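You operate a simulated robot arm through the tools that you are given. There is no shell and no other tool. Be economical: measure what you need, move in short steps, check, and stop when the job is done.

You are at the controls of a simulated robot arm. One attempt, no reset.

JOB
Press the insert into the red knob and put it in the READY cell.
Fine: use the small knob press, and leave its lever up.

The check looks at the end state, three seconds after you hand in, the way a careful person would. Anything else that was tipped, shoved, dropped, spilled or broken makes it a failure.

ROBOT AND FRAMES
A 6-joint arm with a two-finger parallel gripper, fixed in place. Base frame: the origin is at the foot of the arm, x ahead of it, y to its left, z up. Units: m, degrees, N and s.
With the tool pointing down near the work surface it reaches from about 0.24 to 0.64 m from the base axis. Its first joint turns from -66.0 to 66.0 degrees. Payload 2.7 kg.
The tool frame sits at the grasp point between the pads (the TCP): z along the fingers, y along the line on which they close. The tips reach 0.023 m beyond it. The gripper opens to 0.094 m. The fingers are 0.038 m wide and 0.01 m thick; the gripper's body (0.054 by 0.096 m) begins 0.039 m behind the TCP.
Orientation is told as [roll, pitch, yaw] about the base's x, y, z axes, in that order, counted from this pose: with the fingers straight down and closing along the base's y, the tool's x points along the base's -x, its y along +y and its z along -z.

CONTROLS
- The arm moves only by the tool step_arm. Its argument "steps" is text: rows parted by semicolons, each of 7 numbers parted by spaces: the shift along the tool's x, y, z in units of 50 mm (1.0 is 50 mm), then the turn, a rotation vector about the tool's x, y, z in units of 4 degrees (1.0 is 4 degrees), then the opening in per cent of the stroke, from 0 (shut) to 100 (fully open). In form: dx dy dz ax ay az claw; .... A call has 1 to 8 rows; each row shifts and turns the commanded pose from where the row before left it, along the tool's axes as they then stand. A call with a number of a shift or a turn outside -1 to 1 is refused whole. A row lasts 0.2 s, in which the tool goes at most 0.05 m and 8.6 degrees; a call with a longer step from one row to the next is refused whole, and so is a gripper value outside its range. A pose out of reach is approached as far as the arm can. The call stops where the force on the tool passes 40 N (or 10 N more than at its start, if that is more) or the arm is blocked; 0.2 s more then pass. The fingers move at their own pace (about 0.045 m/s each) and stop on an object; they squeeze with about 42 N. The grip force told is the motor's: it shows also when the fingers shut on nothing. Time passes only in rows, and 0.2 s behind the last, so rows that do not move let the fingers close. It gives the time, the measured TCP pose, the force on the tool (base axes), the opening and the grip force at its end, in the units of the frame above (readings bear some noise), with the torque about the TCP (base axes, N m) and any sound that the robot's microphone picked up.
- Cameras (640 x 400 px; columns grow to the right, rows downward): "scene" is fixed at [0.0803, -0.4289, 1.4115]; the picture's right is [0.82, -0.57, 0.00], its down [-0.28, -0.41, -0.86] and it looks along [0.49, 0.71, -0.50] (base axes); focal length 308 px, centre (320, 200). "wrist" rides on the gripper at [0.086, 0.016, -0.074] in the tool frame; the picture's right is [-0.18, 0.98, 0.00], its down [-0.58, -0.11, -0.81] and it looks along [-0.79, -0.15, 0.59] (tool axes); focal length 243 px, centre (320, 200). There is no depth. A picture from a camera that has moved, and an enlarged one, comes with that camera's place and axes in the base frame and with its lens. The place of the scene camera against the robot may be out by one fixed shift of up to 0.012 m in any direction.
- capture(camera): a new picture of that camera. No time passes.
- close_up(camera, box): a new picture of the part [left, top, right, bottom] of that camera's present view, enlarged. No time passes.
- sign_off(): hands the job in; it is judged then, once.

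Go step by step. Nothing tells you positions but the pictures and the camera data: compare them with the known pose of the tool, close in by small moves and look again before you grip or let go. The budget is 120 turns and 64 pictures, counting those below and the enlarged ones. Unless the task says otherwise, let go and move clear before handing in, and close with one line.

The tools are called after ">>>" by a JSON object that holds its "name" and its "arguments". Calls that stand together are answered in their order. step_arm: Moves the arm, as the interface text tells. Its arguments: {"type":"object","properties":{"steps":{"type":"string"}},"required":["steps"]} The other tools are called the same way: capture (camera) takes a picture; close_up (camera, box) takes an enlarged picture of a part of a camera's view; sign_off () hands the job in.

At the start:

```text
time_s: 0.0
ee_pos: [0.3422, 0.1832, 1.2718]
tool_rot: [0.0, -0.1, 0.0]
force: [0.4, -0.1, -0.6]
ft_torque: [-0.03, -0.01, -0.01]
width: 0.0943
gripper_force: 0.1
```

scene: 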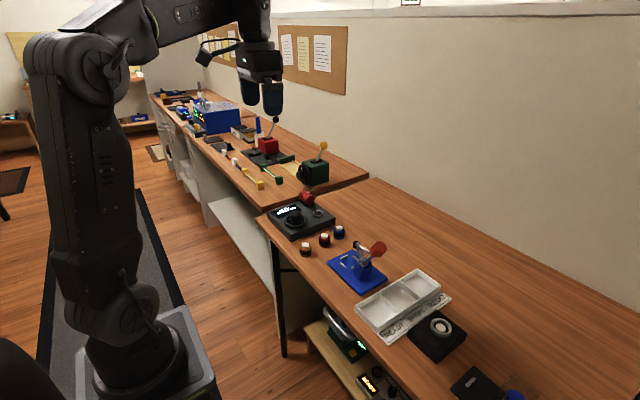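
wrist: 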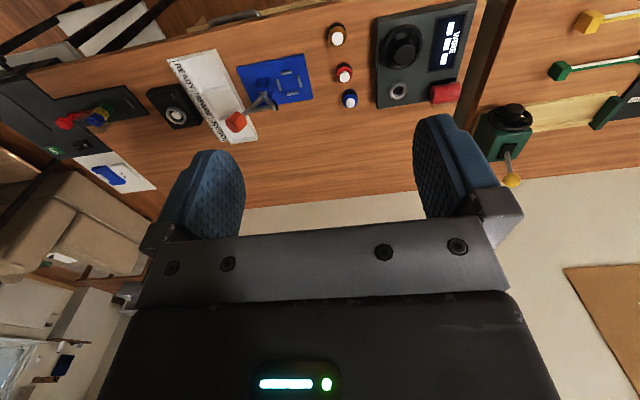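

I see a blue press with a red-tipped lever, three small knobs beside it, and a white tray with labelled cells. I'll enlarge the views to identify them.

>>> {"name": "close_up", "arguments": {"camera": "scene", "box": [260, 180, 480, 370]}}

>>> {"name": "close_up", "arguments": {"camera": "wrist", "box": [140, 0, 380, 150]}}

>>> {"name": "close_up", "arguments": {"camera": "wrist", "box": [300, 0, 540, 150]}}

```text
2.11 times, centred on (370, 275) of scene
camera zoom: at [0.0803, -0.4289, 1.4115], right [0.82, -0.57, 0.0], down [-0.28, -0.41, -0.86], along [0.49, 0.71, -0.5], focal length 650 px, centre (215, 42)
```

zoom: 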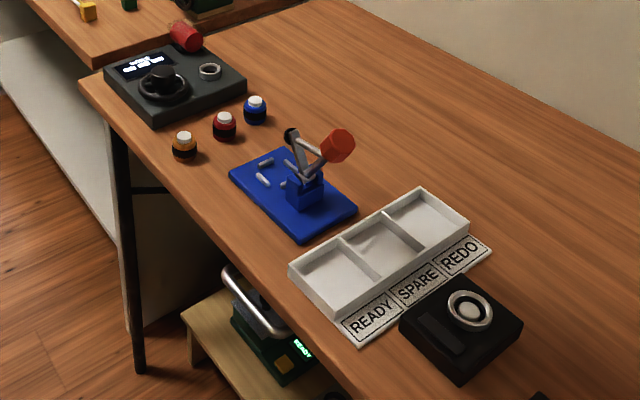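

```text
2.67 times, centred on (260, 75) of wrist
camera zoom: at [0.256, 0.1997, 1.3464], right [0.18, 0.98, 0.0], down [0.58, -0.11, 0.81], along [0.79, -0.15, -0.59], focal length 647 px, centre (480, 533)
```

zoom: 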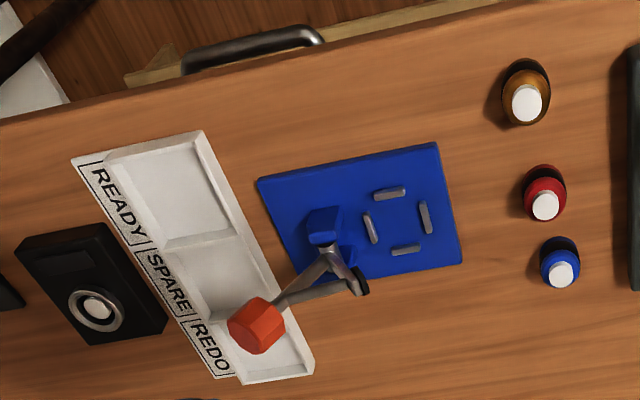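

```text
2.67 times, centred on (420, 75) of wrist
camera zoom: at [0.256, 0.1997, 1.3464], right [0.18, 0.98, 0.0], down [0.58, -0.11, 0.81], along [0.79, -0.15, -0.59], focal length 647 px, centre (53, 533)
```

zoom: 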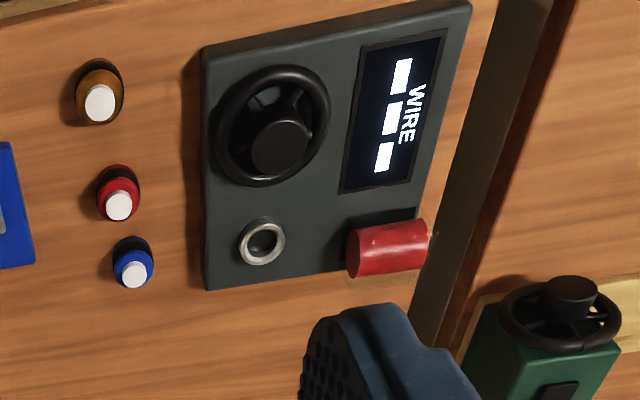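

The red knob is near (0.53, 0.20), the blue press near (0.53, 0.08), and the READY cell near (0.48, -0.11), with the table at about z=0.79. I'll lower the tool well clear of everything for a closer look.

>>> {"name": "step_arm", "arguments": {"steps": "0 -0.5 1 0 0 0 100; 0 -0.5 0.8 0 0 0 100; 0 -0.5 0.8 0 0 0 100; 0 -0.5 0.8 0 0 0 100; 0 0 0 0 0 0 100"}}

>>> {"name": "capture", "arguments": {"camera": "wrist"}}

>>> {"name": "close_up", "arguments": {"camera": "scene", "box": [290, 210, 400, 300]}}

```text
refused: row 1 steps farther than a row can; nothing moved
```

```text
58 pictures are left
camera wrist: at [0.256, 0.1997, 1.3464], right [0.18, 0.98, 0.0], down [0.58, -0.11, 0.81], along [0.79, -0.15, -0.59], focal length 243 px, centre (320, 200)
```

wrist: 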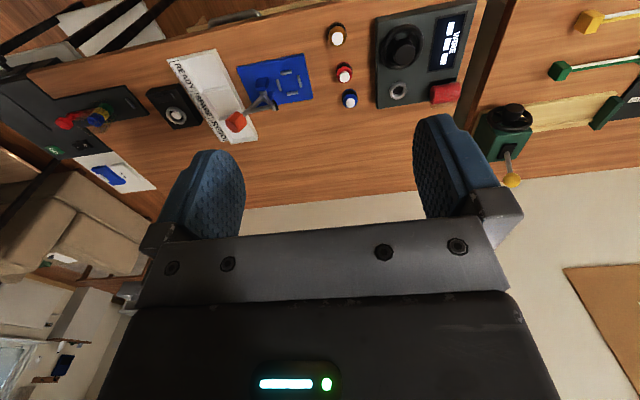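

```text
4.44 times, centred on (345, 255) of scene
camera zoom: at [0.0803, -0.4289, 1.4115], right [0.82, -0.57, 0.0], down [-0.28, -0.41, -0.86], along [0.49, 0.71, -0.5], focal length 1371 px, centre (209, -44)
```

zoom: 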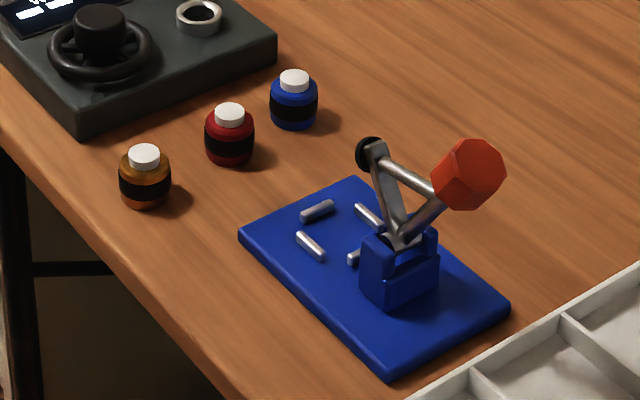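

The knobs have white inserts standing proud, and the press has a nest of four pins with a pivoting arm. I'll lower in smaller diagonal steps.

>>> {"name": "step_arm", "arguments": {"steps": "0 -0.5 0.8 0 0 0 100; 0 -0.5 0.8 0 0 0 100; 0 -0.5 0.8 0 0 0 100; 0 -0.5 0.8 0 0 0 100; 0 -0.2 0.5 0 0 0 100; 0 0 0 0 0 0 100"}}

>>> {"name": "capture", "arguments": {"camera": "wrist"}}

```text
time_s: 1.4
ee_pos: [0.3426, 0.0704, 1.0871]
tool_rot: [0.0, 0.0, -0.1]
force: [-0.6, -0.7, 0.0]
ft_torque: [0.0, 0.0, -0.03]
width: 0.094
gripper_force: 0.0
```

```text
56 pictures are left
camera wrist: at [0.2561, 0.0878, 1.163], right [0.18, 0.98, 0.0], down [0.58, -0.11, 0.81], along [0.79, -0.15, -0.59], focal length 243 px, centre (320, 200)
```

wrist: 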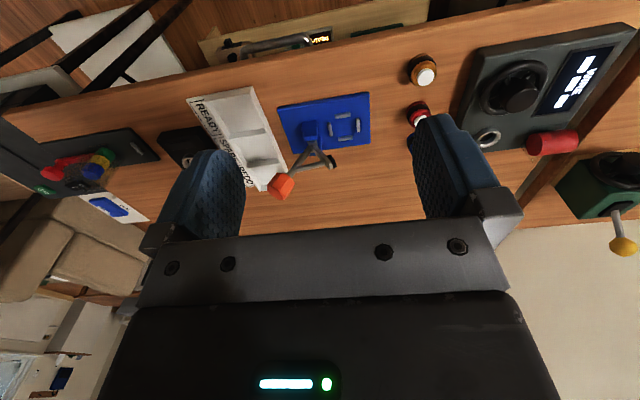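

>>> {"name": "close_up", "arguments": {"camera": "wrist", "box": [250, 70, 400, 210]}}

>>> {"name": "close_up", "arguments": {"camera": "wrist", "box": [340, 30, 480, 130]}}

```text
2.86 times, centred on (325, 140) of wrist
camera zoom: at [0.2561, 0.0878, 1.163], right [0.18, 0.98, 0.0], down [0.58, -0.11, 0.81], along [0.79, -0.15, -0.59], focal length 693 px, centre (306, 371)
```

zoom: 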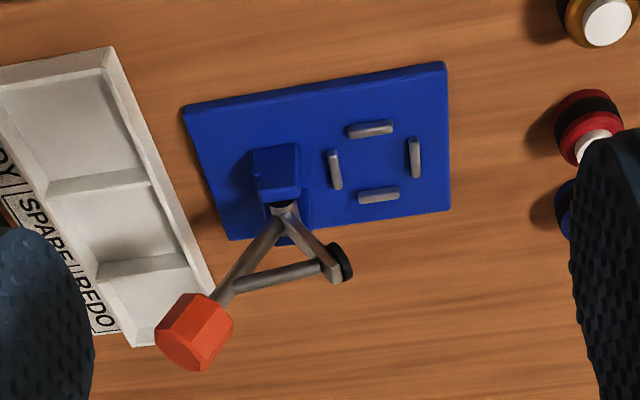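

```text
4.00 times, centred on (410, 80) of wrist
camera zoom: at [0.2561, 0.0878, 1.163], right [0.18, 0.98, 0.0], down [0.58, -0.11, 0.81], along [0.79, -0.15, -0.59], focal length 970 px, centre (-40, 680)
```

zoom: 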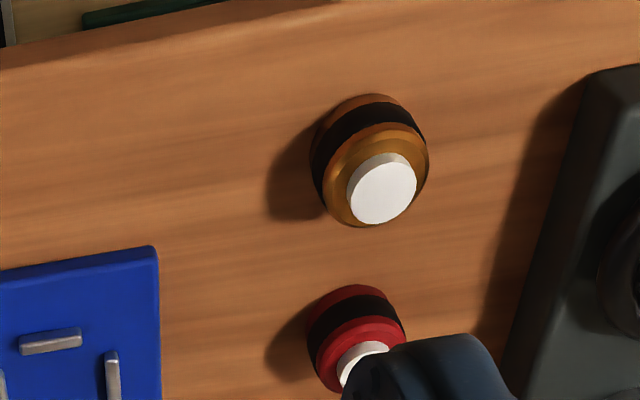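

Plate is axis-aligned (x 0.474–0.580, y −0.028–0.125), nest centre about (0.530, 0.079), raised pad about (0.519, 0.058, 0.897), red lever grip about (0.521, −0.021, 0.930). I'll drop lower and shift towards the red knob to measure it.

>>> {"name": "step_arm", "arguments": {"steps": "0 0.6 0.6 0 0 0 100; 0 0.6 0.6 0 0 0 100; 0 0.6 0.6 0 0 0 100; 0 0.3 0.6 0 0 0 100; 0 0 0 0 0 0 100"}}

>>> {"name": "close_up", "arguments": {"camera": "wrist", "box": [230, 20, 430, 160]}}

>>> {"name": "close_up", "arguments": {"camera": "scene", "box": [290, 215, 390, 280]}}

```text
time_s: 2.6
ee_pos: [0.34, 0.1781, 0.965]
tool_rot: [0.0, 0.0, 0.0]
force: [-0.1, 0.2, 0.4]
ft_torque: [0.01, -0.04, 0.0]
width: 0.0937
gripper_force: 0.1
```

```text
2.86 times, centred on (330, 90) of wrist
camera zoom: at [0.2542, 0.1949, 1.041], right [0.18, 0.98, 0.0], down [0.58, -0.11, 0.81], along [0.79, -0.15, -0.59], focal length 693 px, centre (291, 514)
```

zoom: 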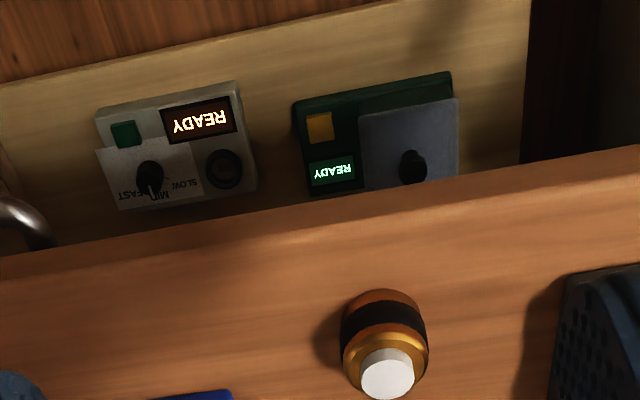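

```text
6.15 times, centred on (340, 248) of scene
camera zoom: at [0.0803, -0.4289, 1.4115], right [0.82, -0.57, 0.0], down [-0.28, -0.41, -0.86], along [0.49, 0.71, -0.5], focal length 1898 px, centre (197, -92)
```

zoom: 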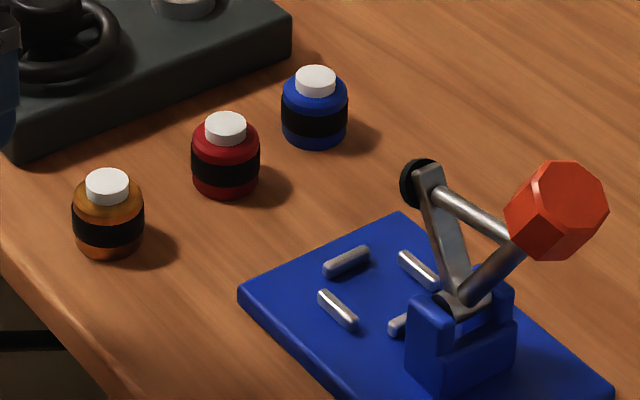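

The knob is about 35 mm across, with a body about 28 mm tall and the insert about 8 mm proud. I'll view the red knob between the fingers.

>>> {"name": "close_up", "arguments": {"camera": "wrist", "box": [230, 110, 430, 240]}}

```text
3.08 times, centred on (330, 175) of wrist
camera zoom: at [0.2542, 0.1949, 1.041], right [0.18, 0.98, 0.0], down [0.58, -0.11, 0.81], along [0.79, -0.15, -0.59], focal length 746 px, centre (289, 277)
```

zoom: 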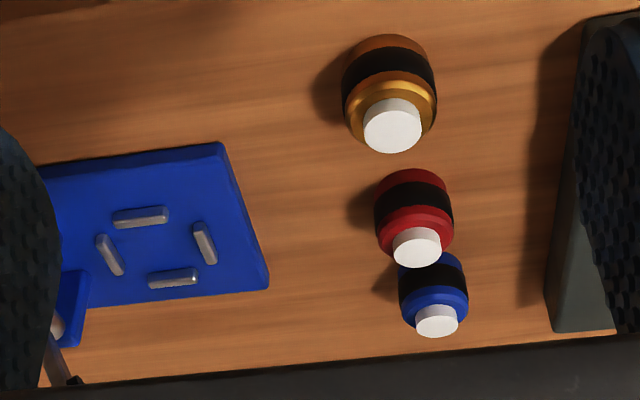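

The red insert top is about (0.521, 0.204, 0.833), with the plate top about 0.799. I plan a 15° tilted grip so that the hand clears the raised press pad later, so I'll check the hand and camera size from the scene.

>>> {"name": "close_up", "arguments": {"camera": "scene", "box": [160, 100, 420, 290]}}

```text
2.11 times, centred on (290, 195) of scene
camera zoom: at [0.0803, -0.4289, 1.4115], right [0.82, -0.57, 0.0], down [-0.28, -0.41, -0.86], along [0.49, 0.71, -0.5], focal length 650 px, centre (383, 210)
```

zoom: 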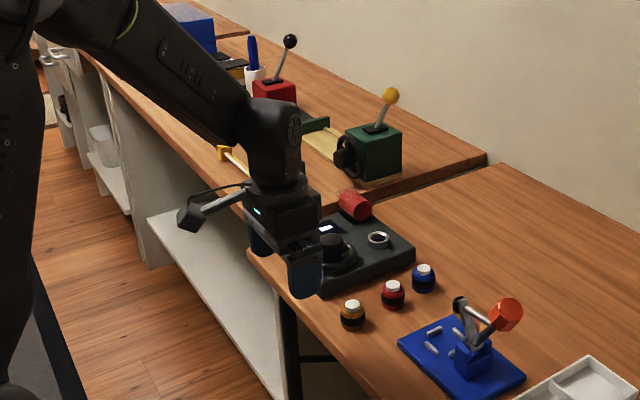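

The camera stalk is small, so I can grip with yaw −90°, closing along x with the hand leaning to +y. I'll turn the yaw first, here in free space.

>>> {"name": "step_arm", "arguments": {"steps": "0 0 0 0 0 1 100; 0 0 0 0 0 1 100; 0 0 0 0 0 1 100; 0 0 0 0 0 1 100; 0 0 0 0 0 1 100; 0 0 0 0 0 1 100; 0 0 0 0 0 1 100; 0 0 0 0 0 1 100"}}

>>> {"name": "step_arm", "arguments": {"steps": "0 0 0 0 0 1 100; 0 0 0 0 0 1 100; 0 0 0 0 0 1 100; 0 0 0 0 0 1 100; 0 0 0 0 0 1 100; 0 0 0 0 0 1 100; 0 0 0 0 0 1 100; 0 0 0 0 0 1 100"}}

>>> {"name": "step_arm", "arguments": {"steps": "0 0 0 0 0 1 100; 0 0 0 0 0 1 100; 0 0 0 0 0 1 100; 0 0 0 0 0 1 100; 0 0 0 0 0 1 100; 0 0 0 0 0 1 100; 0 0 0 0 0 0.5 100; 0 0 0 0 0 0 100"}}

```text
time_s: 4.4
ee_pos: [0.3414, 0.1774, 0.9655]
tool_rot: [0.0, 0.0, -32.1]
force: [0.1, 0.3, 0.6]
ft_torque: [0.01, -0.05, 0.0]
width: 0.0941
gripper_force: 0.0
```

```text
time_s: 6.2
ee_pos: [0.3426, 0.1792, 0.9653]
tool_rot: [0.0, 0.0, -64.1]
force: [0.6, -0.9, -0.1]
ft_torque: [-0.03, -0.06, -0.02]
width: 0.0942
gripper_force: 0.1
```

```text
time_s: 8.0
ee_pos: [0.3428, 0.1789, 0.9668]
tool_rot: [0.0, 0.0, -89.9]
force: [-0.2, 0.6, 0.5]
ft_torque: [0.02, -0.02, 0.05]
width: 0.0941
gripper_force: 0.0
```

Yaw reached. I'll move over the red knob and tilt by 15°, still high.

>>> {"name": "step_arm", "arguments": {"steps": "0.165 0.89 0 0 0 0 100; 0.165 0.89 0 0 0 0 100; 0.165 0.89 0 0 0 0 100; 0.165 0.89 0 0 0 0 60; 0 0 0 0 -0.94 0 60; 0 0 0 0 -0.94 0 60; 0 0 0 0 -0.94 0 60; 0 0 0 0 -0.93 0 60"}}

>>> {"name": "capture", "arguments": {"camera": "wrist"}}

>>> {"name": "close_up", "arguments": {"camera": "scene", "box": [260, 130, 400, 270]}}

```text
time_s: 9.8
ee_pos: [0.5192, 0.2111, 0.966]
tool_rot: [0.0, -15.1, -90.0]
force: [0.0, -0.3, 0.4]
ft_torque: [0.03, -0.01, 0.0]
width: 0.0564
gripper_force: 0.0
```

```text
49 pictures are left
camera wrist: at [0.5363, 0.3147, 1.0163], right [0.98, -0.18, 0.05], down [-0.11, -0.35, 0.93], along [-0.15, -0.92, -0.36], focal length 243 px, centre (320, 200)
```

wrist: 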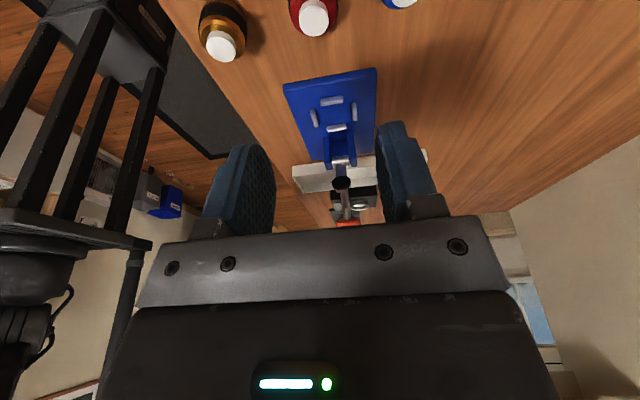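

```text
2.86 times, centred on (330, 200) of scene
camera zoom: at [0.0803, -0.4289, 1.4115], right [0.82, -0.57, 0.0], down [-0.28, -0.41, -0.86], along [0.49, 0.71, -0.5], focal length 881 px, centre (291, 200)
```

zoom: 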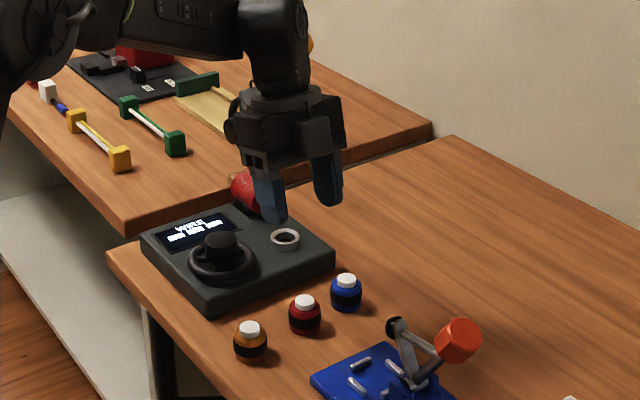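

Red knob re-measured at (0.521, 0.203), consistent with before. I'll narrow the opening a little and descend straight down to z≈0.88, then check.

>>> {"name": "step_arm", "arguments": {"steps": "0 0.04 0 0 0 0 50; 0.13 0 0.48 0 0 0 50; 0.13 0 0.48 0 0 0 50; 0.13 0 0.48 0 0 0 50; 0.05 0 0.19 0 0 0 50; 0 0 0 0 0 0 50"}}

>>> {"name": "close_up", "arguments": {"camera": "scene", "box": [280, 190, 380, 260]}}

>>> {"name": "capture", "arguments": {"camera": "wrist"}}

```text
time_s: 11.2
ee_pos: [0.5211, 0.2118, 0.8805]
tool_rot: [0.0, -15.0, -90.0]
force: [0.9, 0.3, -0.1]
ft_torque: [0.01, -0.01, -0.05]
width: 0.0466
gripper_force: 0.0
```

```text
5.71 times, centred on (330, 225) of scene
camera zoom: at [0.0803, -0.4289, 1.4115], right [0.82, -0.57, 0.0], down [-0.28, -0.41, -0.86], along [0.49, 0.71, -0.5], focal length 1763 px, centre (263, 57)
```

zoom: 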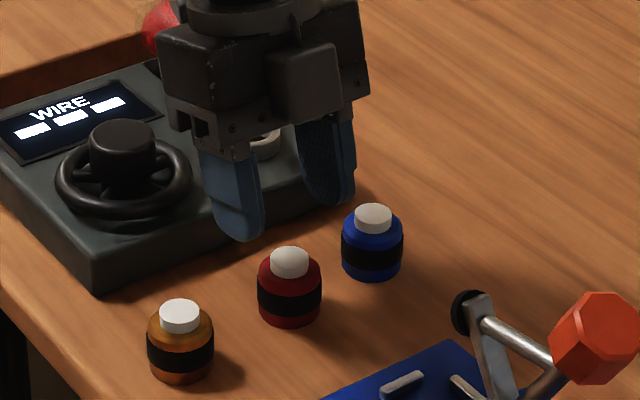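

```text
46 pictures are left
camera wrist: at [0.5381, 0.3159, 0.9313], right [0.98, -0.18, 0.05], down [-0.11, -0.35, 0.93], along [-0.15, -0.92, -0.37], focal length 243 px, centre (320, 200)
```

wrist: 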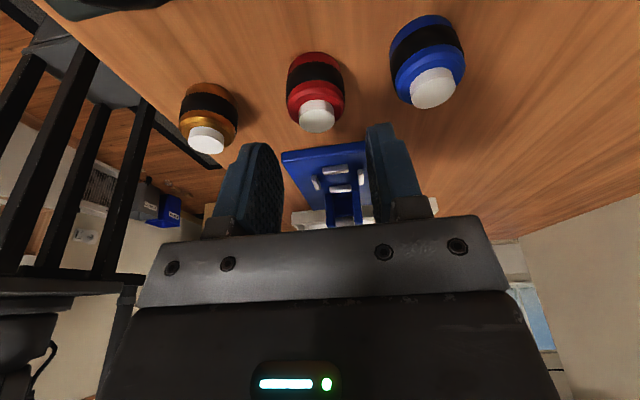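

Alignment holds: knob at about (0.521, 0.204), insert top about 0.835. I'll descend to z≈0.832.

>>> {"name": "step_arm", "arguments": {"steps": "0.065 0 0.24 0 0 0 50; 0.065 0 0.24 0 0 0 50; 0.065 0 0.24 0 0 0 50; 0.056 0 0.21 0 0 0 50; 0 0 0 0 0 0 50"}}

>>> {"name": "close_up", "arguments": {"camera": "scene", "box": [280, 190, 380, 260]}}

>>> {"name": "capture", "arguments": {"camera": "wrist"}}

```text
time_s: 12.4
ee_pos: [0.5213, 0.2125, 0.8323]
tool_rot: [0.0, -15.1, -90.1]
force: [0.2, 0.3, -0.1]
ft_torque: [0.0, 0.02, 0.02]
width: 0.0468
gripper_force: 0.1
```

```text
5.71 times, centred on (330, 225) of scene
camera zoom: at [0.0803, -0.4289, 1.4115], right [0.82, -0.57, 0.0], down [-0.28, -0.41, -0.86], along [0.49, 0.71, -0.5], focal length 1763 px, centre (263, 57)
```

zoom: 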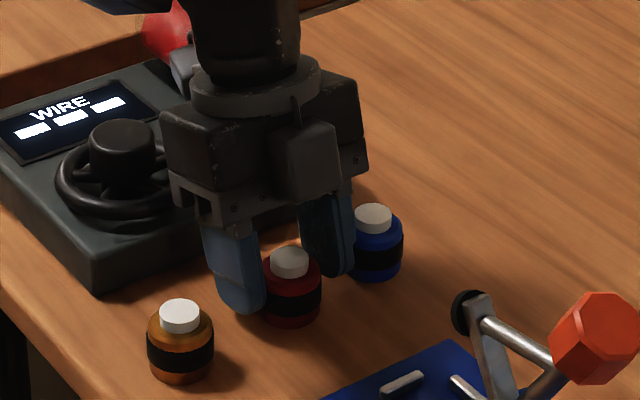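

```text
44 pictures are left
camera wrist: at [0.538, 0.3146, 0.8837], right [0.98, -0.18, 0.05], down [-0.11, -0.35, 0.93], along [-0.15, -0.92, -0.37], focal length 243 px, centre (320, 200)
```

wrist: 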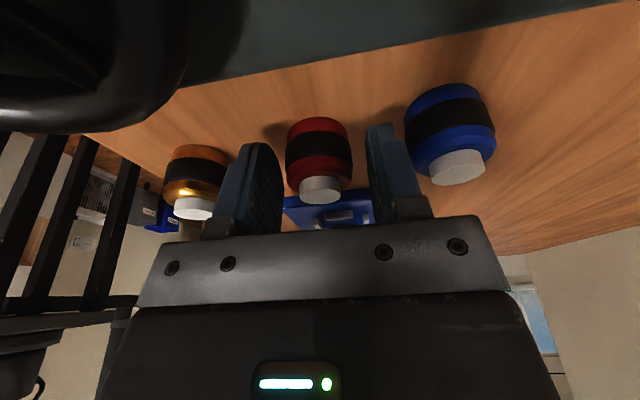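

The fingers straddle the knob with the tips at about mid-height. Closing now.

>>> {"name": "step_arm", "arguments": {"steps": "0 0 0 0 0 0 0; 0 0 0 0 0 0 0; 0 0 0 0 0 0 0; 0 0 0 0 0 0 0"}}

>>> {"name": "capture", "arguments": {"camera": "wrist"}}

```text
time_s: 13.4
ee_pos: [0.5213, 0.2113, 0.8327]
tool_rot: [0.1, -15.1, -90.0]
force: [0.1, -0.1, 0.0]
ft_torque: [-0.03, 0.0, 0.02]
width: 0.0325
gripper_force: 41.1
```

```text
43 pictures are left
camera wrist: at [0.538, 0.3145, 0.8838], right [0.98, -0.18, 0.05], down [-0.11, -0.35, 0.93], along [-0.15, -0.92, -0.37], focal length 243 px, centre (320, 200)
```

wrist: 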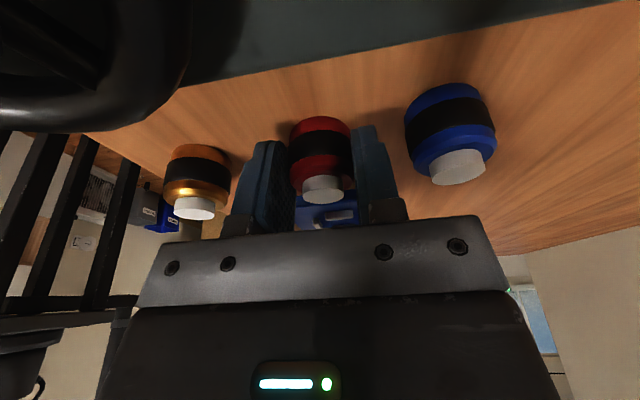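

The knob is gripped (width 0.0325, 41 N). I'll lift straight up and check it.

>>> {"name": "step_arm", "arguments": {"steps": "-0.065 0 -0.24 0 0 0 0; -0.065 0 -0.24 0 0 0 0; -0.13 0 -0.48 0 0 0 0; -0.13 0 -0.48 0 0 0 0; 0 0 0 0 0 0 0"}}

>>> {"name": "capture", "arguments": {"camera": "wrist"}}

>>> {"name": "close_up", "arguments": {"camera": "scene", "box": [290, 190, 390, 260]}}

```text
time_s: 14.6
ee_pos: [0.5207, 0.2097, 0.9087]
tool_rot: [0.1, -15.0, -89.9]
force: [-1.4, -0.6, -0.4]
ft_torque: [-0.01, 0.0, -0.01]
width: 0.0
gripper_force: 42.5
```

```text
42 pictures are left
camera wrist: at [0.5385, 0.3142, 0.959], right [0.98, -0.18, 0.05], down [-0.11, -0.35, 0.93], along [-0.15, -0.92, -0.37], focal length 243 px, centre (320, 200)
```

wrist: 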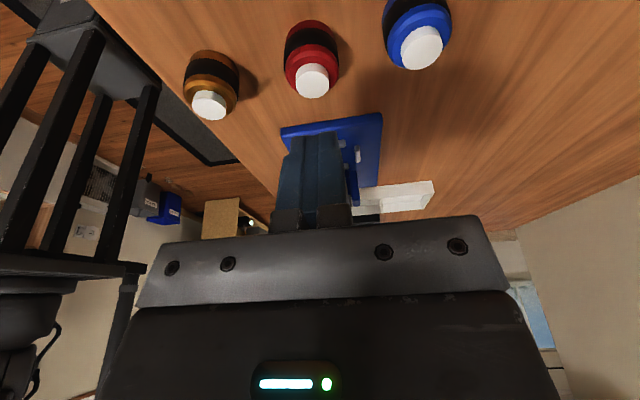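

```text
5.71 times, centred on (340, 225) of scene
camera zoom: at [0.0803, -0.4289, 1.4115], right [0.82, -0.57, 0.0], down [-0.28, -0.41, -0.86], along [0.49, 0.71, -0.5], focal length 1763 px, centre (206, 57)
```

zoom: 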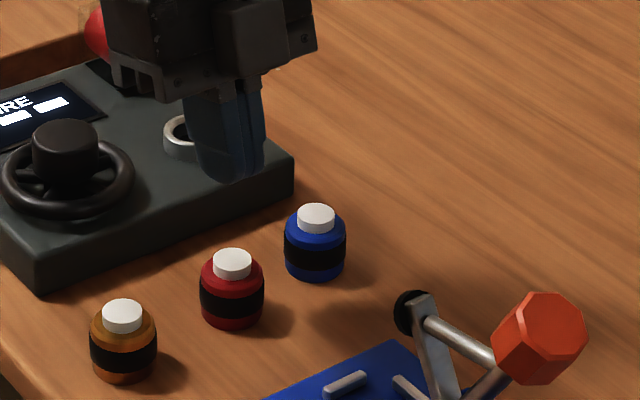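

The grip slipped off the bevelled shoulder, and the knob still stands upright in place. I'll reopen and regrip about 10 mm lower, on the full-diameter band.

>>> {"name": "step_arm", "arguments": {"steps": "-0.02 0 0 0 0 0 50; 0 0 0 0 0 0 50; 0 0 0 0 0 0 50; 0.13 0 0.48 0 0 0 50; 0.13 0 0.48 0 0 0 50; 0.13 0 0.48 0 0 0 50; 0 0 0 0 0 0 50"}}

>>> {"name": "step_arm", "arguments": {"steps": "0.026 0 0.096 0 0 0 50; 0.026 0 0.096 0 0 0 50; 0 0 0 0 0 0 50"}}

>>> {"name": "capture", "arguments": {"camera": "wrist"}}

>>> {"name": "close_up", "arguments": {"camera": "scene", "box": [290, 210, 370, 260]}}

```text
time_s: 16.2
ee_pos: [0.522, 0.2114, 0.8327]
tool_rot: [0.0, -15.0, -90.0]
force: [-0.3, 0.7, -0.5]
ft_torque: [0.01, 0.0, -0.01]
width: 0.047
gripper_force: 0.1
```

```text
time_s: 17.0
ee_pos: [0.5239, 0.2108, 0.8277]
tool_rot: [0.3, -14.9, -90.0]
force: [-6.5, -4.8, 34.8]
ft_torque: [0.29, 1.18, 0.08]
width: 0.05
gripper_force: 2.7
```

```text
40 pictures are left
camera wrist: at [0.5398, 0.3133, 0.8779], right [0.98, -0.18, 0.05], down [-0.11, -0.35, 0.93], along [-0.15, -0.92, -0.37], focal length 243 px, centre (320, 200)
```

wrist: 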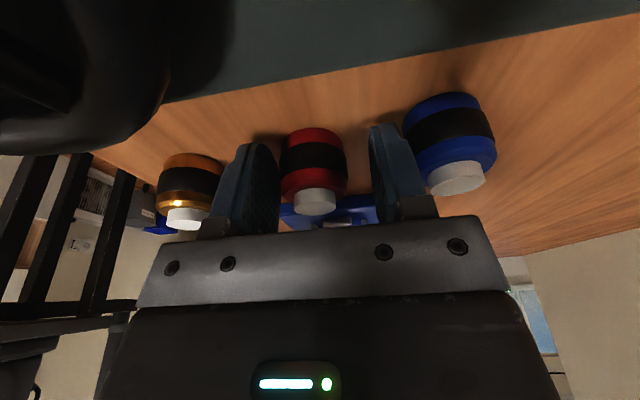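

```text
8.00 times, centred on (330, 235) of scene
camera zoom: at [0.0796, -0.4293, 1.4114], right [0.82, -0.57, 0.0], down [-0.28, -0.41, -0.86], along [0.49, 0.71, -0.5], focal length 2468 px, centre (240, -80)
```

zoom: 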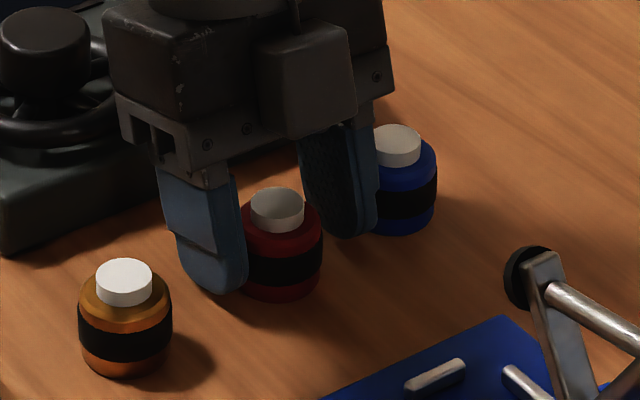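

The tips touched the table at z≈0.828, so the table is near 0.80 and the plate top near 0.808. I'll back up, cut the tilt to 9° so the pads reach further down the knob, and check nothing was disturbed.

>>> {"name": "step_arm", "arguments": {"steps": "-0.065 0 -0.24 0 0 0 50; 0 0 0 0 0.75 0 50; 0 0 0 0 0.75 0 50; 0 0 0 0 0 0 50"}}

>>> {"name": "capture", "arguments": {"camera": "wrist"}}

```text
time_s: 18.0
ee_pos: [0.5221, 0.2111, 0.8349]
tool_rot: [0.0, -9.0, -90.0]
force: [0.3, 0.6, 0.3]
ft_torque: [-0.02, 0.02, 0.03]
width: 0.0469
gripper_force: 0.0
```

```text
38 pictures are left
camera wrist: at [0.5388, 0.3077, 0.8966], right [0.98, -0.18, 0.03], down [-0.11, -0.45, 0.89], along [-0.15, -0.88, -0.46], focal length 243 px, centre (320, 200)
```

wrist: 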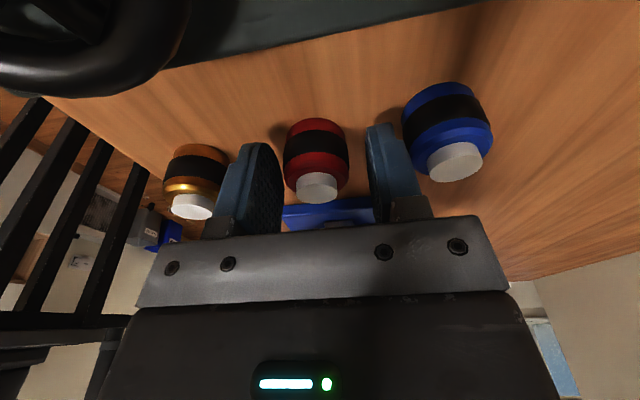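

Everything is upright. I'll descend gently and watch the force.

>>> {"name": "step_arm", "arguments": {"steps": "0.01 0 0.06 0 0 0 50; 0.01 0 0.06 0 0 0 50; 0 0 0 0 0 0 50"}}

>>> {"name": "step_arm", "arguments": {"steps": "0.006 0 0.04 0 0 0 50; 0 0 0 0 0 0 50"}}

```text
time_s: 18.8
ee_pos: [0.5216, 0.2116, 0.8293]
tool_rot: [0.1, -8.9, -90.0]
force: [0.1, -0.1, -0.4]
ft_torque: [0.02, 0.01, 0.03]
width: 0.0473
gripper_force: 0.0
```

```text
time_s: 19.4
ee_pos: [0.5222, 0.211, 0.8281]
tool_rot: [0.1, -8.9, -89.9]
force: [-0.3, 0.1, 0.1]
ft_torque: [0.03, -0.01, 0.01]
width: 0.0469
gripper_force: 0.2
```

No contact yet at about 0.827. I'll close and make a small test lift.

>>> {"name": "step_arm", "arguments": {"steps": "0 0 0 0 0 0 0; 0 0 0 0 0 0 0; 0 0 0 0 0 0 0; -0.016 0 -0.1 0 0 0 0; 0 0 0 0 0 0 0"}}

>>> {"name": "close_up", "arguments": {"camera": "scene", "box": [290, 210, 370, 260]}}

```text
time_s: 20.6
ee_pos: [0.5209, 0.2107, 0.832]
tool_rot: [0.0, -9.0, -90.0]
force: [0.1, 0.6, -0.3]
ft_torque: [0.0, 0.02, -0.03]
width: 0.0323
gripper_force: 41.5
```

```text
8.00 times, centred on (330, 235) of scene
camera zoom: at [0.0803, -0.4289, 1.4115], right [0.82, -0.57, 0.0], down [-0.28, -0.41, -0.86], along [0.49, 0.71, -0.5], focal length 2468 px, centre (240, -80)
```

zoom: 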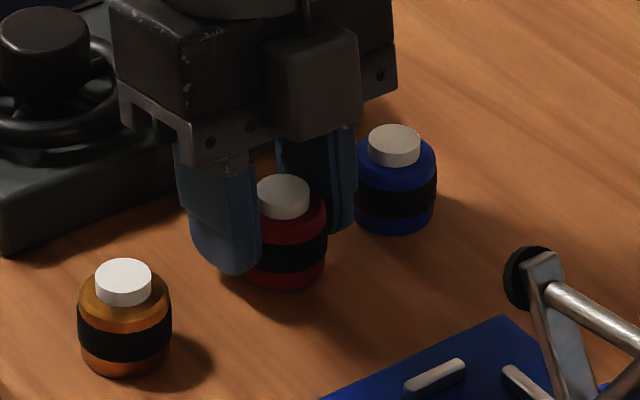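

The knob came up with the fingers. I'll lift slowly a bit more and confirm it holds.

>>> {"name": "step_arm", "arguments": {"steps": "-0.016 0 -0.1 0 0 0 0; -0.016 0 -0.1 0 0 0 0; -0.032 0 -0.2 0 0 0 0; -0.032 0 -0.2 0 0 0 0; 0 0 0 0 0 0 0"}}

>>> {"name": "close_up", "arguments": {"camera": "scene", "box": [290, 200, 370, 260]}}

>>> {"name": "capture", "arguments": {"camera": "wrist"}}

```text
time_s: 21.8
ee_pos: [0.5216, 0.2107, 0.8636]
tool_rot: [0.0, -9.0, -90.0]
force: [0.9, 0.0, -0.8]
ft_torque: [0.02, 0.04, -0.02]
width: 0.0322
gripper_force: 42.1
```

```text
6.67 times, centred on (330, 230) of scene
camera zoom: at [0.0803, -0.4289, 1.4115], right [0.82, -0.57, 0.0], down [-0.28, -0.41, -0.86], along [0.49, 0.71, -0.5], focal length 2057 px, centre (253, 0)
```

zoom: 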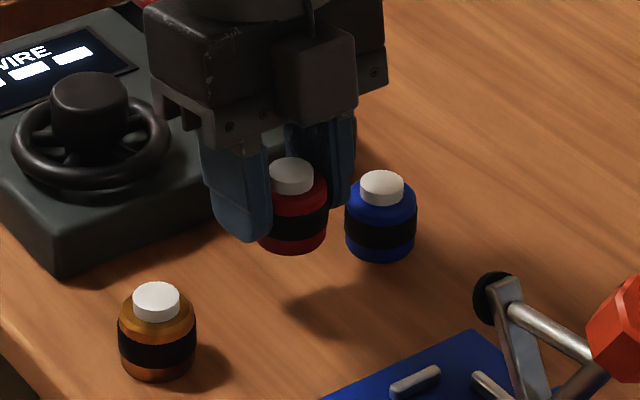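

```text
35 pictures are left
camera wrist: at [0.5387, 0.3077, 0.9248], right [0.98, -0.18, 0.03], down [-0.11, -0.45, 0.89], along [-0.15, -0.88, -0.46], focal length 243 px, centre (320, 200)
```

wrist: 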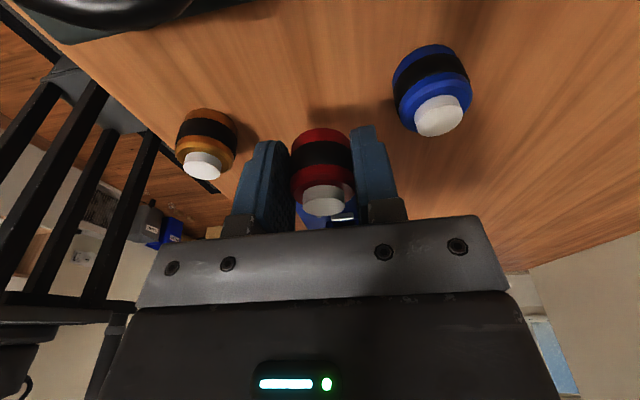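

It's held upright. Next I'll carry it part-way toward the press, stopping at y≈0.125 to measure pad clearance.

>>> {"name": "step_arm", "arguments": {"steps": "-0.45 0.01 0.07 0 0 0 0; -0.45 0.01 0.07 0 0 0 0; -0.45 0.01 0.07 0 0 0 0; -0.35 0.01 0.055 0 0 0 0; 0 0 0 0 0 0 0"}}

>>> {"name": "close_up", "arguments": {"camera": "scene", "box": [310, 210, 410, 300]}}

>>> {"name": "capture", "arguments": {"camera": "wrist"}}

```text
time_s: 23.0
ee_pos: [0.5239, 0.1241, 0.8634]
tool_rot: [0.0, -9.1, -89.9]
force: [0.1, 0.5, -0.9]
ft_torque: [0.01, 0.0, 0.01]
width: 0.032
gripper_force: 41.7
```

```text
4.44 times, centred on (360, 255) of scene
camera zoom: at [0.0803, -0.4289, 1.4115], right [0.82, -0.57, 0.0], down [-0.28, -0.41, -0.86], along [0.49, 0.71, -0.5], focal length 1371 px, centre (142, -44)
```

zoom: 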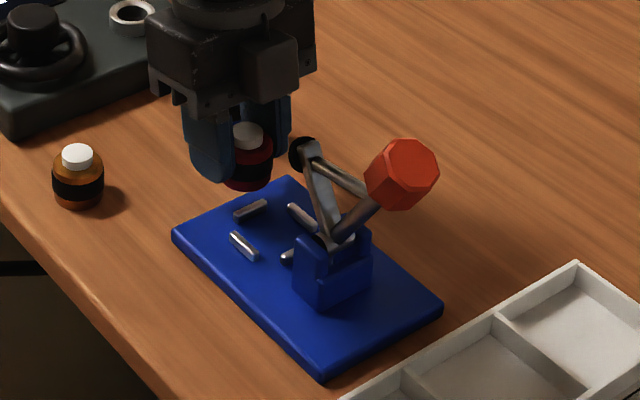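

```text
33 pictures are left
camera wrist: at [0.5404, 0.2217, 0.9251], right [0.98, -0.18, 0.03], down [-0.11, -0.45, 0.89], along [-0.15, -0.88, -0.46], focal length 243 px, centre (320, 200)
```

wrist: 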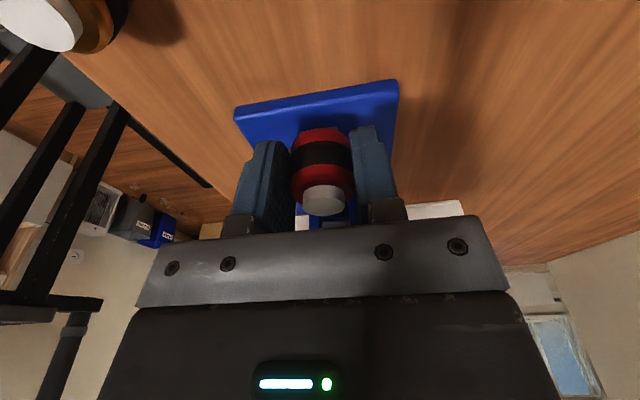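

Pad's outer edge is about y=0.0675 at z≈0.904. Leaning the hand 3° more leaves about 7 mm of clearance and tilts the knob negligibly. I'll tilt, lower to just above the pins, and move in most of the way.

>>> {"name": "step_arm", "arguments": {"steps": "0 0 0 0 -0.75 0 0; 0.0325 0 0.152 0 0 0 0; 0.0325 0 0.152 0 0 0 0; -0.2 0 0.042 0 0 0 0; -0.2 0 0.042 0 0 0 0; 0 0 0 0 0 0 0"}}

>>> {"name": "close_up", "arguments": {"camera": "scene", "box": [320, 225, 390, 285]}}

>>> {"name": "close_up", "arguments": {"camera": "wrist", "box": [220, 50, 420, 240]}}

```text
time_s: 24.4
ee_pos: [0.5237, 0.1037, 0.8475]
tool_rot: [0.1, -12.1, -90.0]
force: [0.9, 1.3, 4.6]
ft_torque: [0.06, -0.01, -0.04]
width: 0.0322
gripper_force: 41.8
```

```text
6.67 times, centred on (355, 255) of scene
camera zoom: at [0.0803, -0.4289, 1.4115], right [0.82, -0.57, 0.0], down [-0.28, -0.41, -0.86], along [0.49, 0.71, -0.5], focal length 2057 px, centre (87, -167)
```

zoom: 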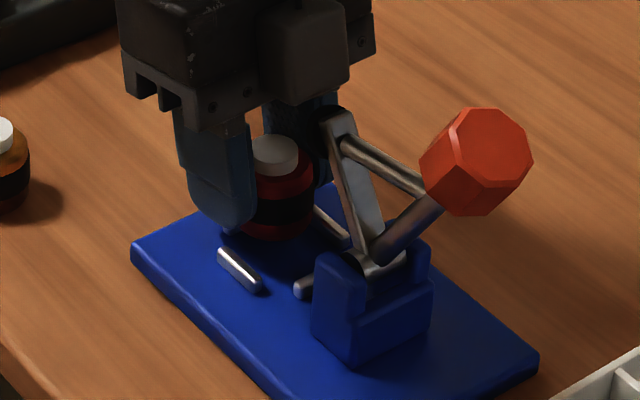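

```text
2.11 times, centred on (320, 145) of wrist
camera zoom: at [0.5415, 0.2047, 0.9041], right [0.98, -0.18, 0.04], down [-0.11, -0.4, 0.91], along [-0.15, -0.9, -0.41], focal length 511 px, centre (320, 316)
```

zoom: 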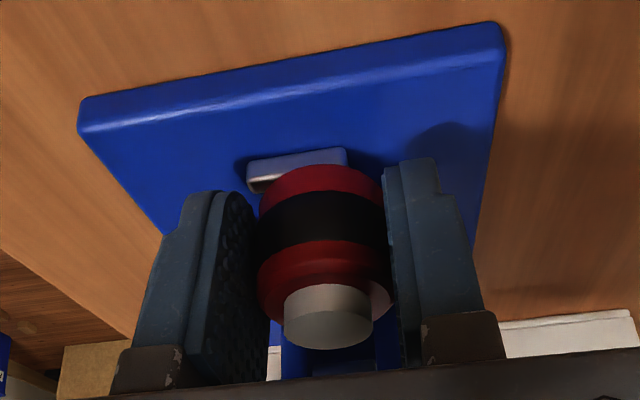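

A slight contact force (4.6 N) suggests the knob's edge touches a pin top. I'll lift 7 mm and look again before going on.

>>> {"name": "step_arm", "arguments": {"steps": "-0.029 0 -0.137 0 0 0 0; 0 0 0 0 0 0 0"}}

>>> {"name": "close_up", "arguments": {"camera": "scene", "box": [335, 235, 375, 275]}}

>>> {"name": "close_up", "arguments": {"camera": "wrist", "box": [220, 50, 420, 240]}}

```text
time_s: 25.0
ee_pos: [0.5245, 0.1033, 0.8538]
tool_rot: [0.0, -11.9, -89.9]
force: [-0.7, -0.7, -0.2]
ft_torque: [-0.01, 0.02, 0.0]
width: 0.0324
gripper_force: 42.3
```

```text
10.00 times, centred on (355, 255) of scene
camera zoom: at [0.0803, -0.4289, 1.4115], right [0.82, -0.57, 0.0], down [-0.28, -0.41, -0.86], along [0.49, 0.71, -0.5], focal length 3085 px, centre (-30, -350)
```

zoom: 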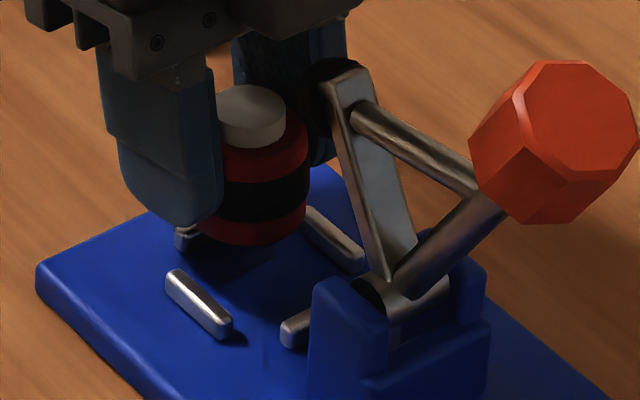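

```text
2.11 times, centred on (320, 145) of wrist
camera zoom: at [0.5409, 0.205, 0.91], right [0.98, -0.18, 0.04], down [-0.11, -0.4, 0.91], along [-0.15, -0.9, -0.41], focal length 511 px, centre (320, 316)
```

zoom: 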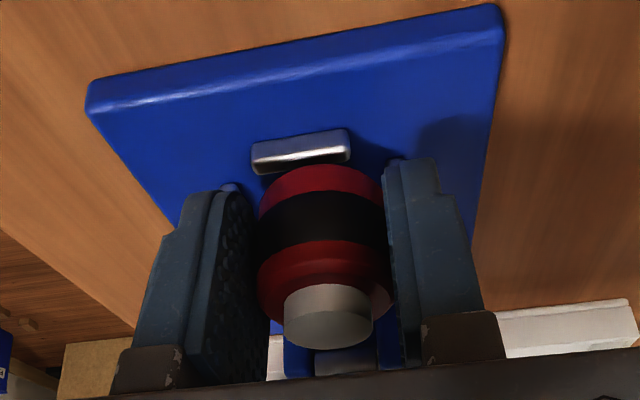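

Cross-checking both cameras: the knob needs to move about 12 mm in −y and 2 mm in −x to centre over the nest. I'll do that at this height, then look.

>>> {"name": "step_arm", "arguments": {"steps": "-0.115 -0.02 0.025 0 0 0 0; -0.115 -0.02 0.025 0 0 0 0; 0 0 0 0 0 0 0"}}

>>> {"name": "close_up", "arguments": {"camera": "scene", "box": [335, 235, 375, 275]}}

>>> {"name": "close_up", "arguments": {"camera": "wrist", "box": [220, 50, 420, 240]}}

```text
time_s: 25.8
ee_pos: [0.5229, 0.0906, 0.8555]
tool_rot: [0.0, -12.0, -90.0]
force: [1.5, -0.8, -0.1]
ft_torque: [0.0, -0.01, 0.01]
width: 0.0322
gripper_force: 41.7
```

```text
10.00 times, centred on (355, 255) of scene
camera zoom: at [0.0803, -0.4289, 1.4115], right [0.82, -0.57, 0.0], down [-0.28, -0.41, -0.86], along [0.49, 0.71, -0.5], focal length 3085 px, centre (-30, -350)
```

zoom: 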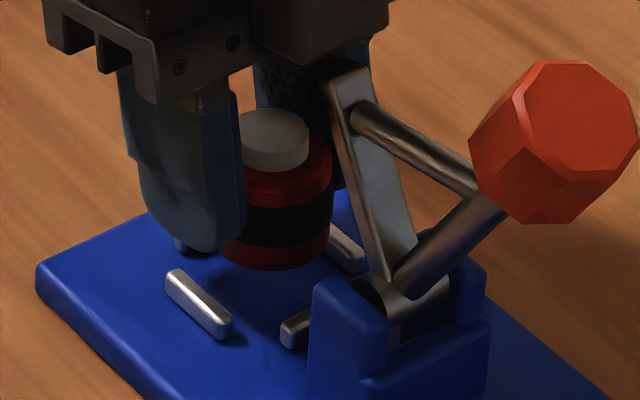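

```text
2.11 times, centred on (320, 145) of wrist
camera zoom: at [0.5389, 0.1925, 0.9108], right [0.98, -0.18, 0.04], down [-0.11, -0.4, 0.91], along [-0.15, -0.9, -0.41], focal length 511 px, centre (320, 316)
```

zoom: 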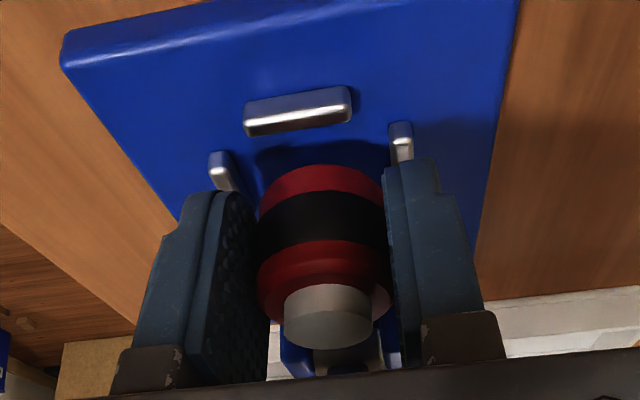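

The knob sits visibly between the pins. I'll lower it gently.

>>> {"name": "step_arm", "arguments": {"steps": "0.034 -0.01 0.06 0 0 0 0; 0.015 0 0.07 0 0 0 0; 0 0 0 0 0 0 0"}}

>>> {"name": "step_arm", "arguments": {"steps": "0.011 0 0.05 0 0 0 0; 0 0 0 0 0 0 0"}}

```text
time_s: 26.6
ee_pos: [0.5228, 0.0948, 0.8498]
tool_rot: [0.4, -11.9, -90.0]
force: [-4.7, 10.2, 22.8]
ft_torque: [-1.4, -0.17, -0.31]
width: 0.0321
gripper_force: 42.0
```

```text
time_s: 27.1
ee_pos: [0.524, 0.0974, 0.851]
tool_rot: [0.6, -11.9, -90.0]
force: [-2.5, 2.4, 3.2]
ft_torque: [-0.31, -0.03, -0.11]
width: 0.0323
gripper_force: 41.9
stopped in row 2: the force on the tool passed its limit at 40 N (the readings are from after the stop); the commanded pose is now the measured one
```

The force came from above the TCP, so the hand body touched the press pad. I'll back up slightly and look.

>>> {"name": "step_arm", "arguments": {"steps": "0.06 0 -0.06 0 0 0 0; 0 0 0 0 0 0 0"}}

>>> {"name": "close_up", "arguments": {"camera": "scene", "box": [335, 225, 385, 275]}}

>>> {"name": "close_up", "arguments": {"camera": "wrist", "box": [220, 50, 420, 240]}}

```text
time_s: 27.7
ee_pos: [0.524, 0.0987, 0.852]
tool_rot: [0.5, -11.8, -89.8]
force: [0.4, -0.5, -0.9]
ft_torque: [0.01, 0.01, -0.01]
width: 0.0321
gripper_force: 41.5
```

```text
8.00 times, centred on (360, 250) of scene
camera zoom: at [0.0803, -0.4289, 1.4115], right [0.82, -0.57, 0.0], down [-0.28, -0.41, -0.86], along [0.49, 0.71, -0.5], focal length 2468 px, centre (0, -200)
```

zoom: 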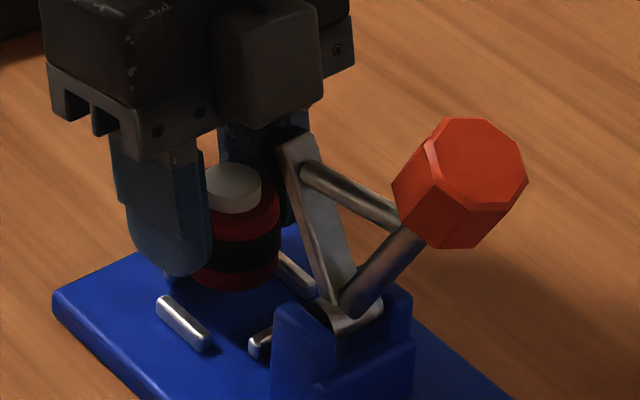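

```text
2.11 times, centred on (320, 145) of wrist
camera zoom: at [0.5393, 0.1988, 0.9083], right [0.98, -0.18, 0.05], down [-0.12, -0.4, 0.91], along [-0.14, -0.9, -0.42], focal length 511 px, centre (320, 316)
```

zoom: 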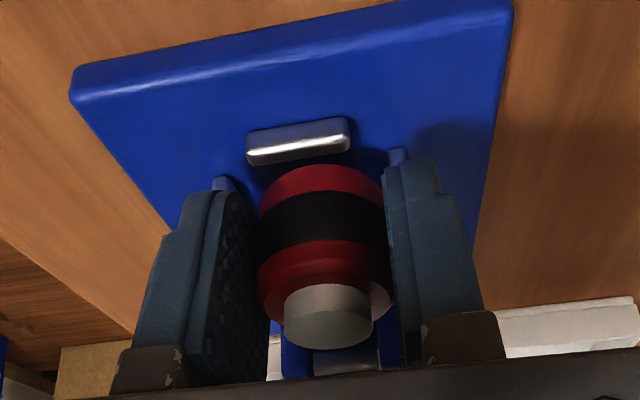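

The hand has a box on its −y side that meets the pad's arm end, so I need more lean. I'll raise slightly and lean to 22°. The knob tips about 13° with its low edge near the plate, and it will settle flat between the pins.

>>> {"name": "step_arm", "arguments": {"steps": "0.09 0 -0.14 0 0 0 0; 0 0 0 0 -0.85 0 0; 0 0 0 0 -0.85 0 0; 0 -0.03 0 0 -0.85 0 0; 0 0 0 0 0 0 0"}}

>>> {"name": "close_up", "arguments": {"camera": "scene", "box": [335, 225, 385, 275]}}

>>> {"name": "close_up", "arguments": {"camera": "wrist", "box": [220, 50, 420, 240]}}

```text
time_s: 28.9
ee_pos: [0.5224, 0.1045, 0.8574]
tool_rot: [0.6, -22.2, -90.1]
force: [0.3, -0.2, -0.8]
ft_torque: [0.05, 0.01, -0.04]
width: 0.0324
gripper_force: 41.7
```

```text
8.00 times, centred on (360, 250) of scene
camera zoom: at [0.0803, -0.4289, 1.4115], right [0.82, -0.57, 0.0], down [-0.28, -0.41, -0.86], along [0.49, 0.71, -0.5], focal length 2468 px, centre (0, -200)
```

zoom: 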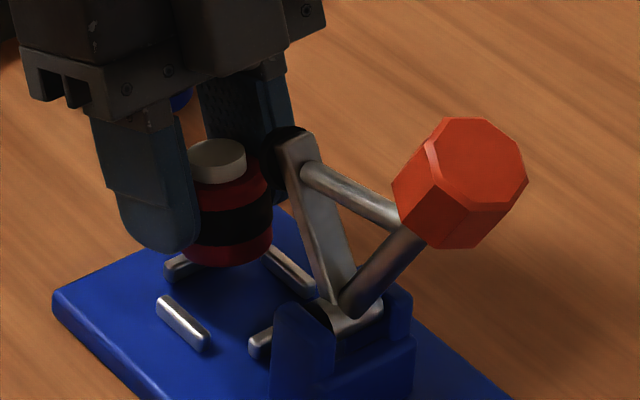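

```text
2.11 times, centred on (320, 145) of wrist
camera zoom: at [0.5384, 0.2136, 0.8954], right [0.98, -0.17, 0.08], down [-0.12, -0.24, 0.96], along [-0.14, -0.96, -0.25], focal length 511 px, centre (320, 316)
```

zoom: 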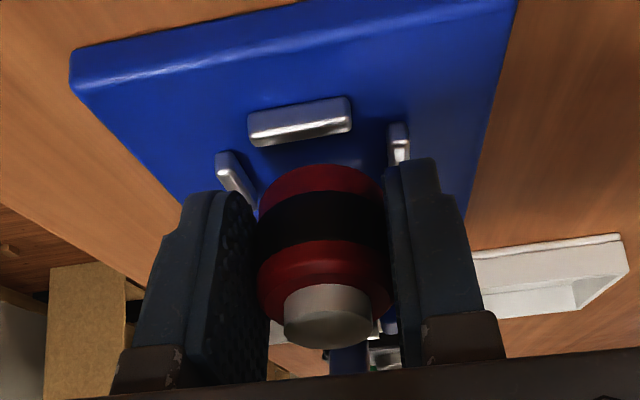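

The lean is set with ample pad clearance. I'll go in 4 mm toward −y and down 8 mm, then judge the knob directly against the pins.

>>> {"name": "step_arm", "arguments": {"steps": "-0.074 -0.02 0.03 0 0 0 0; 0.03 0 0.074 0 0 0 0; 0.03 0 0.074 0 0 0 0; 0 0 0 0 0 0 0"}}

>>> {"name": "close_up", "arguments": {"camera": "scene", "box": [335, 225, 385, 275]}}

>>> {"name": "close_up", "arguments": {"camera": "wrist", "box": [220, 50, 420, 240]}}

```text
time_s: 29.9
ee_pos: [0.5195, 0.1002, 0.8514]
tool_rot: [0.5, -22.1, -90.1]
force: [0.4, 0.4, 0.2]
ft_torque: [0.01, 0.0, -0.02]
width: 0.0319
gripper_force: 42.2
```

```text
8.00 times, centred on (360, 250) of scene
camera zoom: at [0.0803, -0.4289, 1.4115], right [0.82, -0.57, 0.0], down [-0.28, -0.41, -0.86], along [0.49, 0.71, -0.5], focal length 2468 px, centre (0, -200)
```

zoom: 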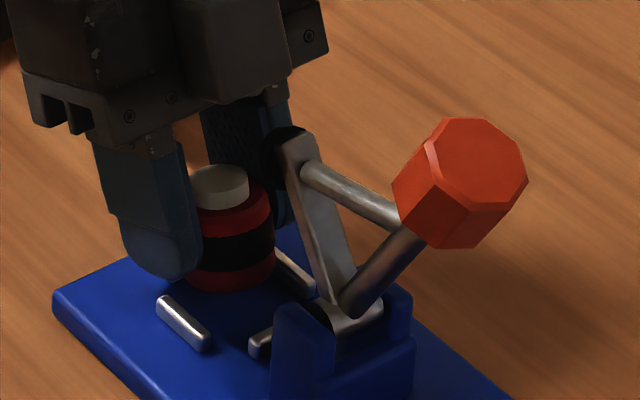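

```text
2.11 times, centred on (320, 145) of wrist
camera zoom: at [0.5366, 0.2094, 0.8876], right [0.98, -0.17, 0.08], down [-0.12, -0.24, 0.96], along [-0.14, -0.96, -0.25], focal length 511 px, centre (320, 316)
```

zoom: 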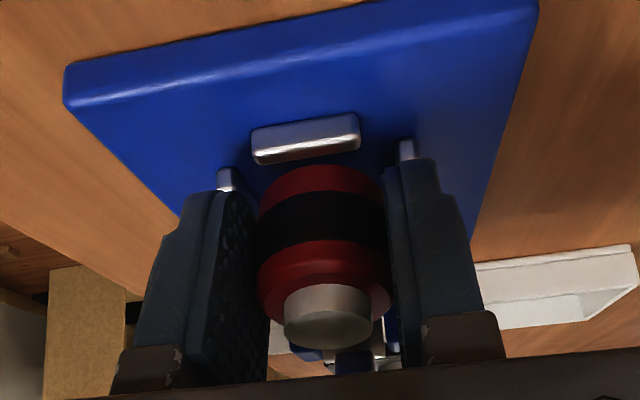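

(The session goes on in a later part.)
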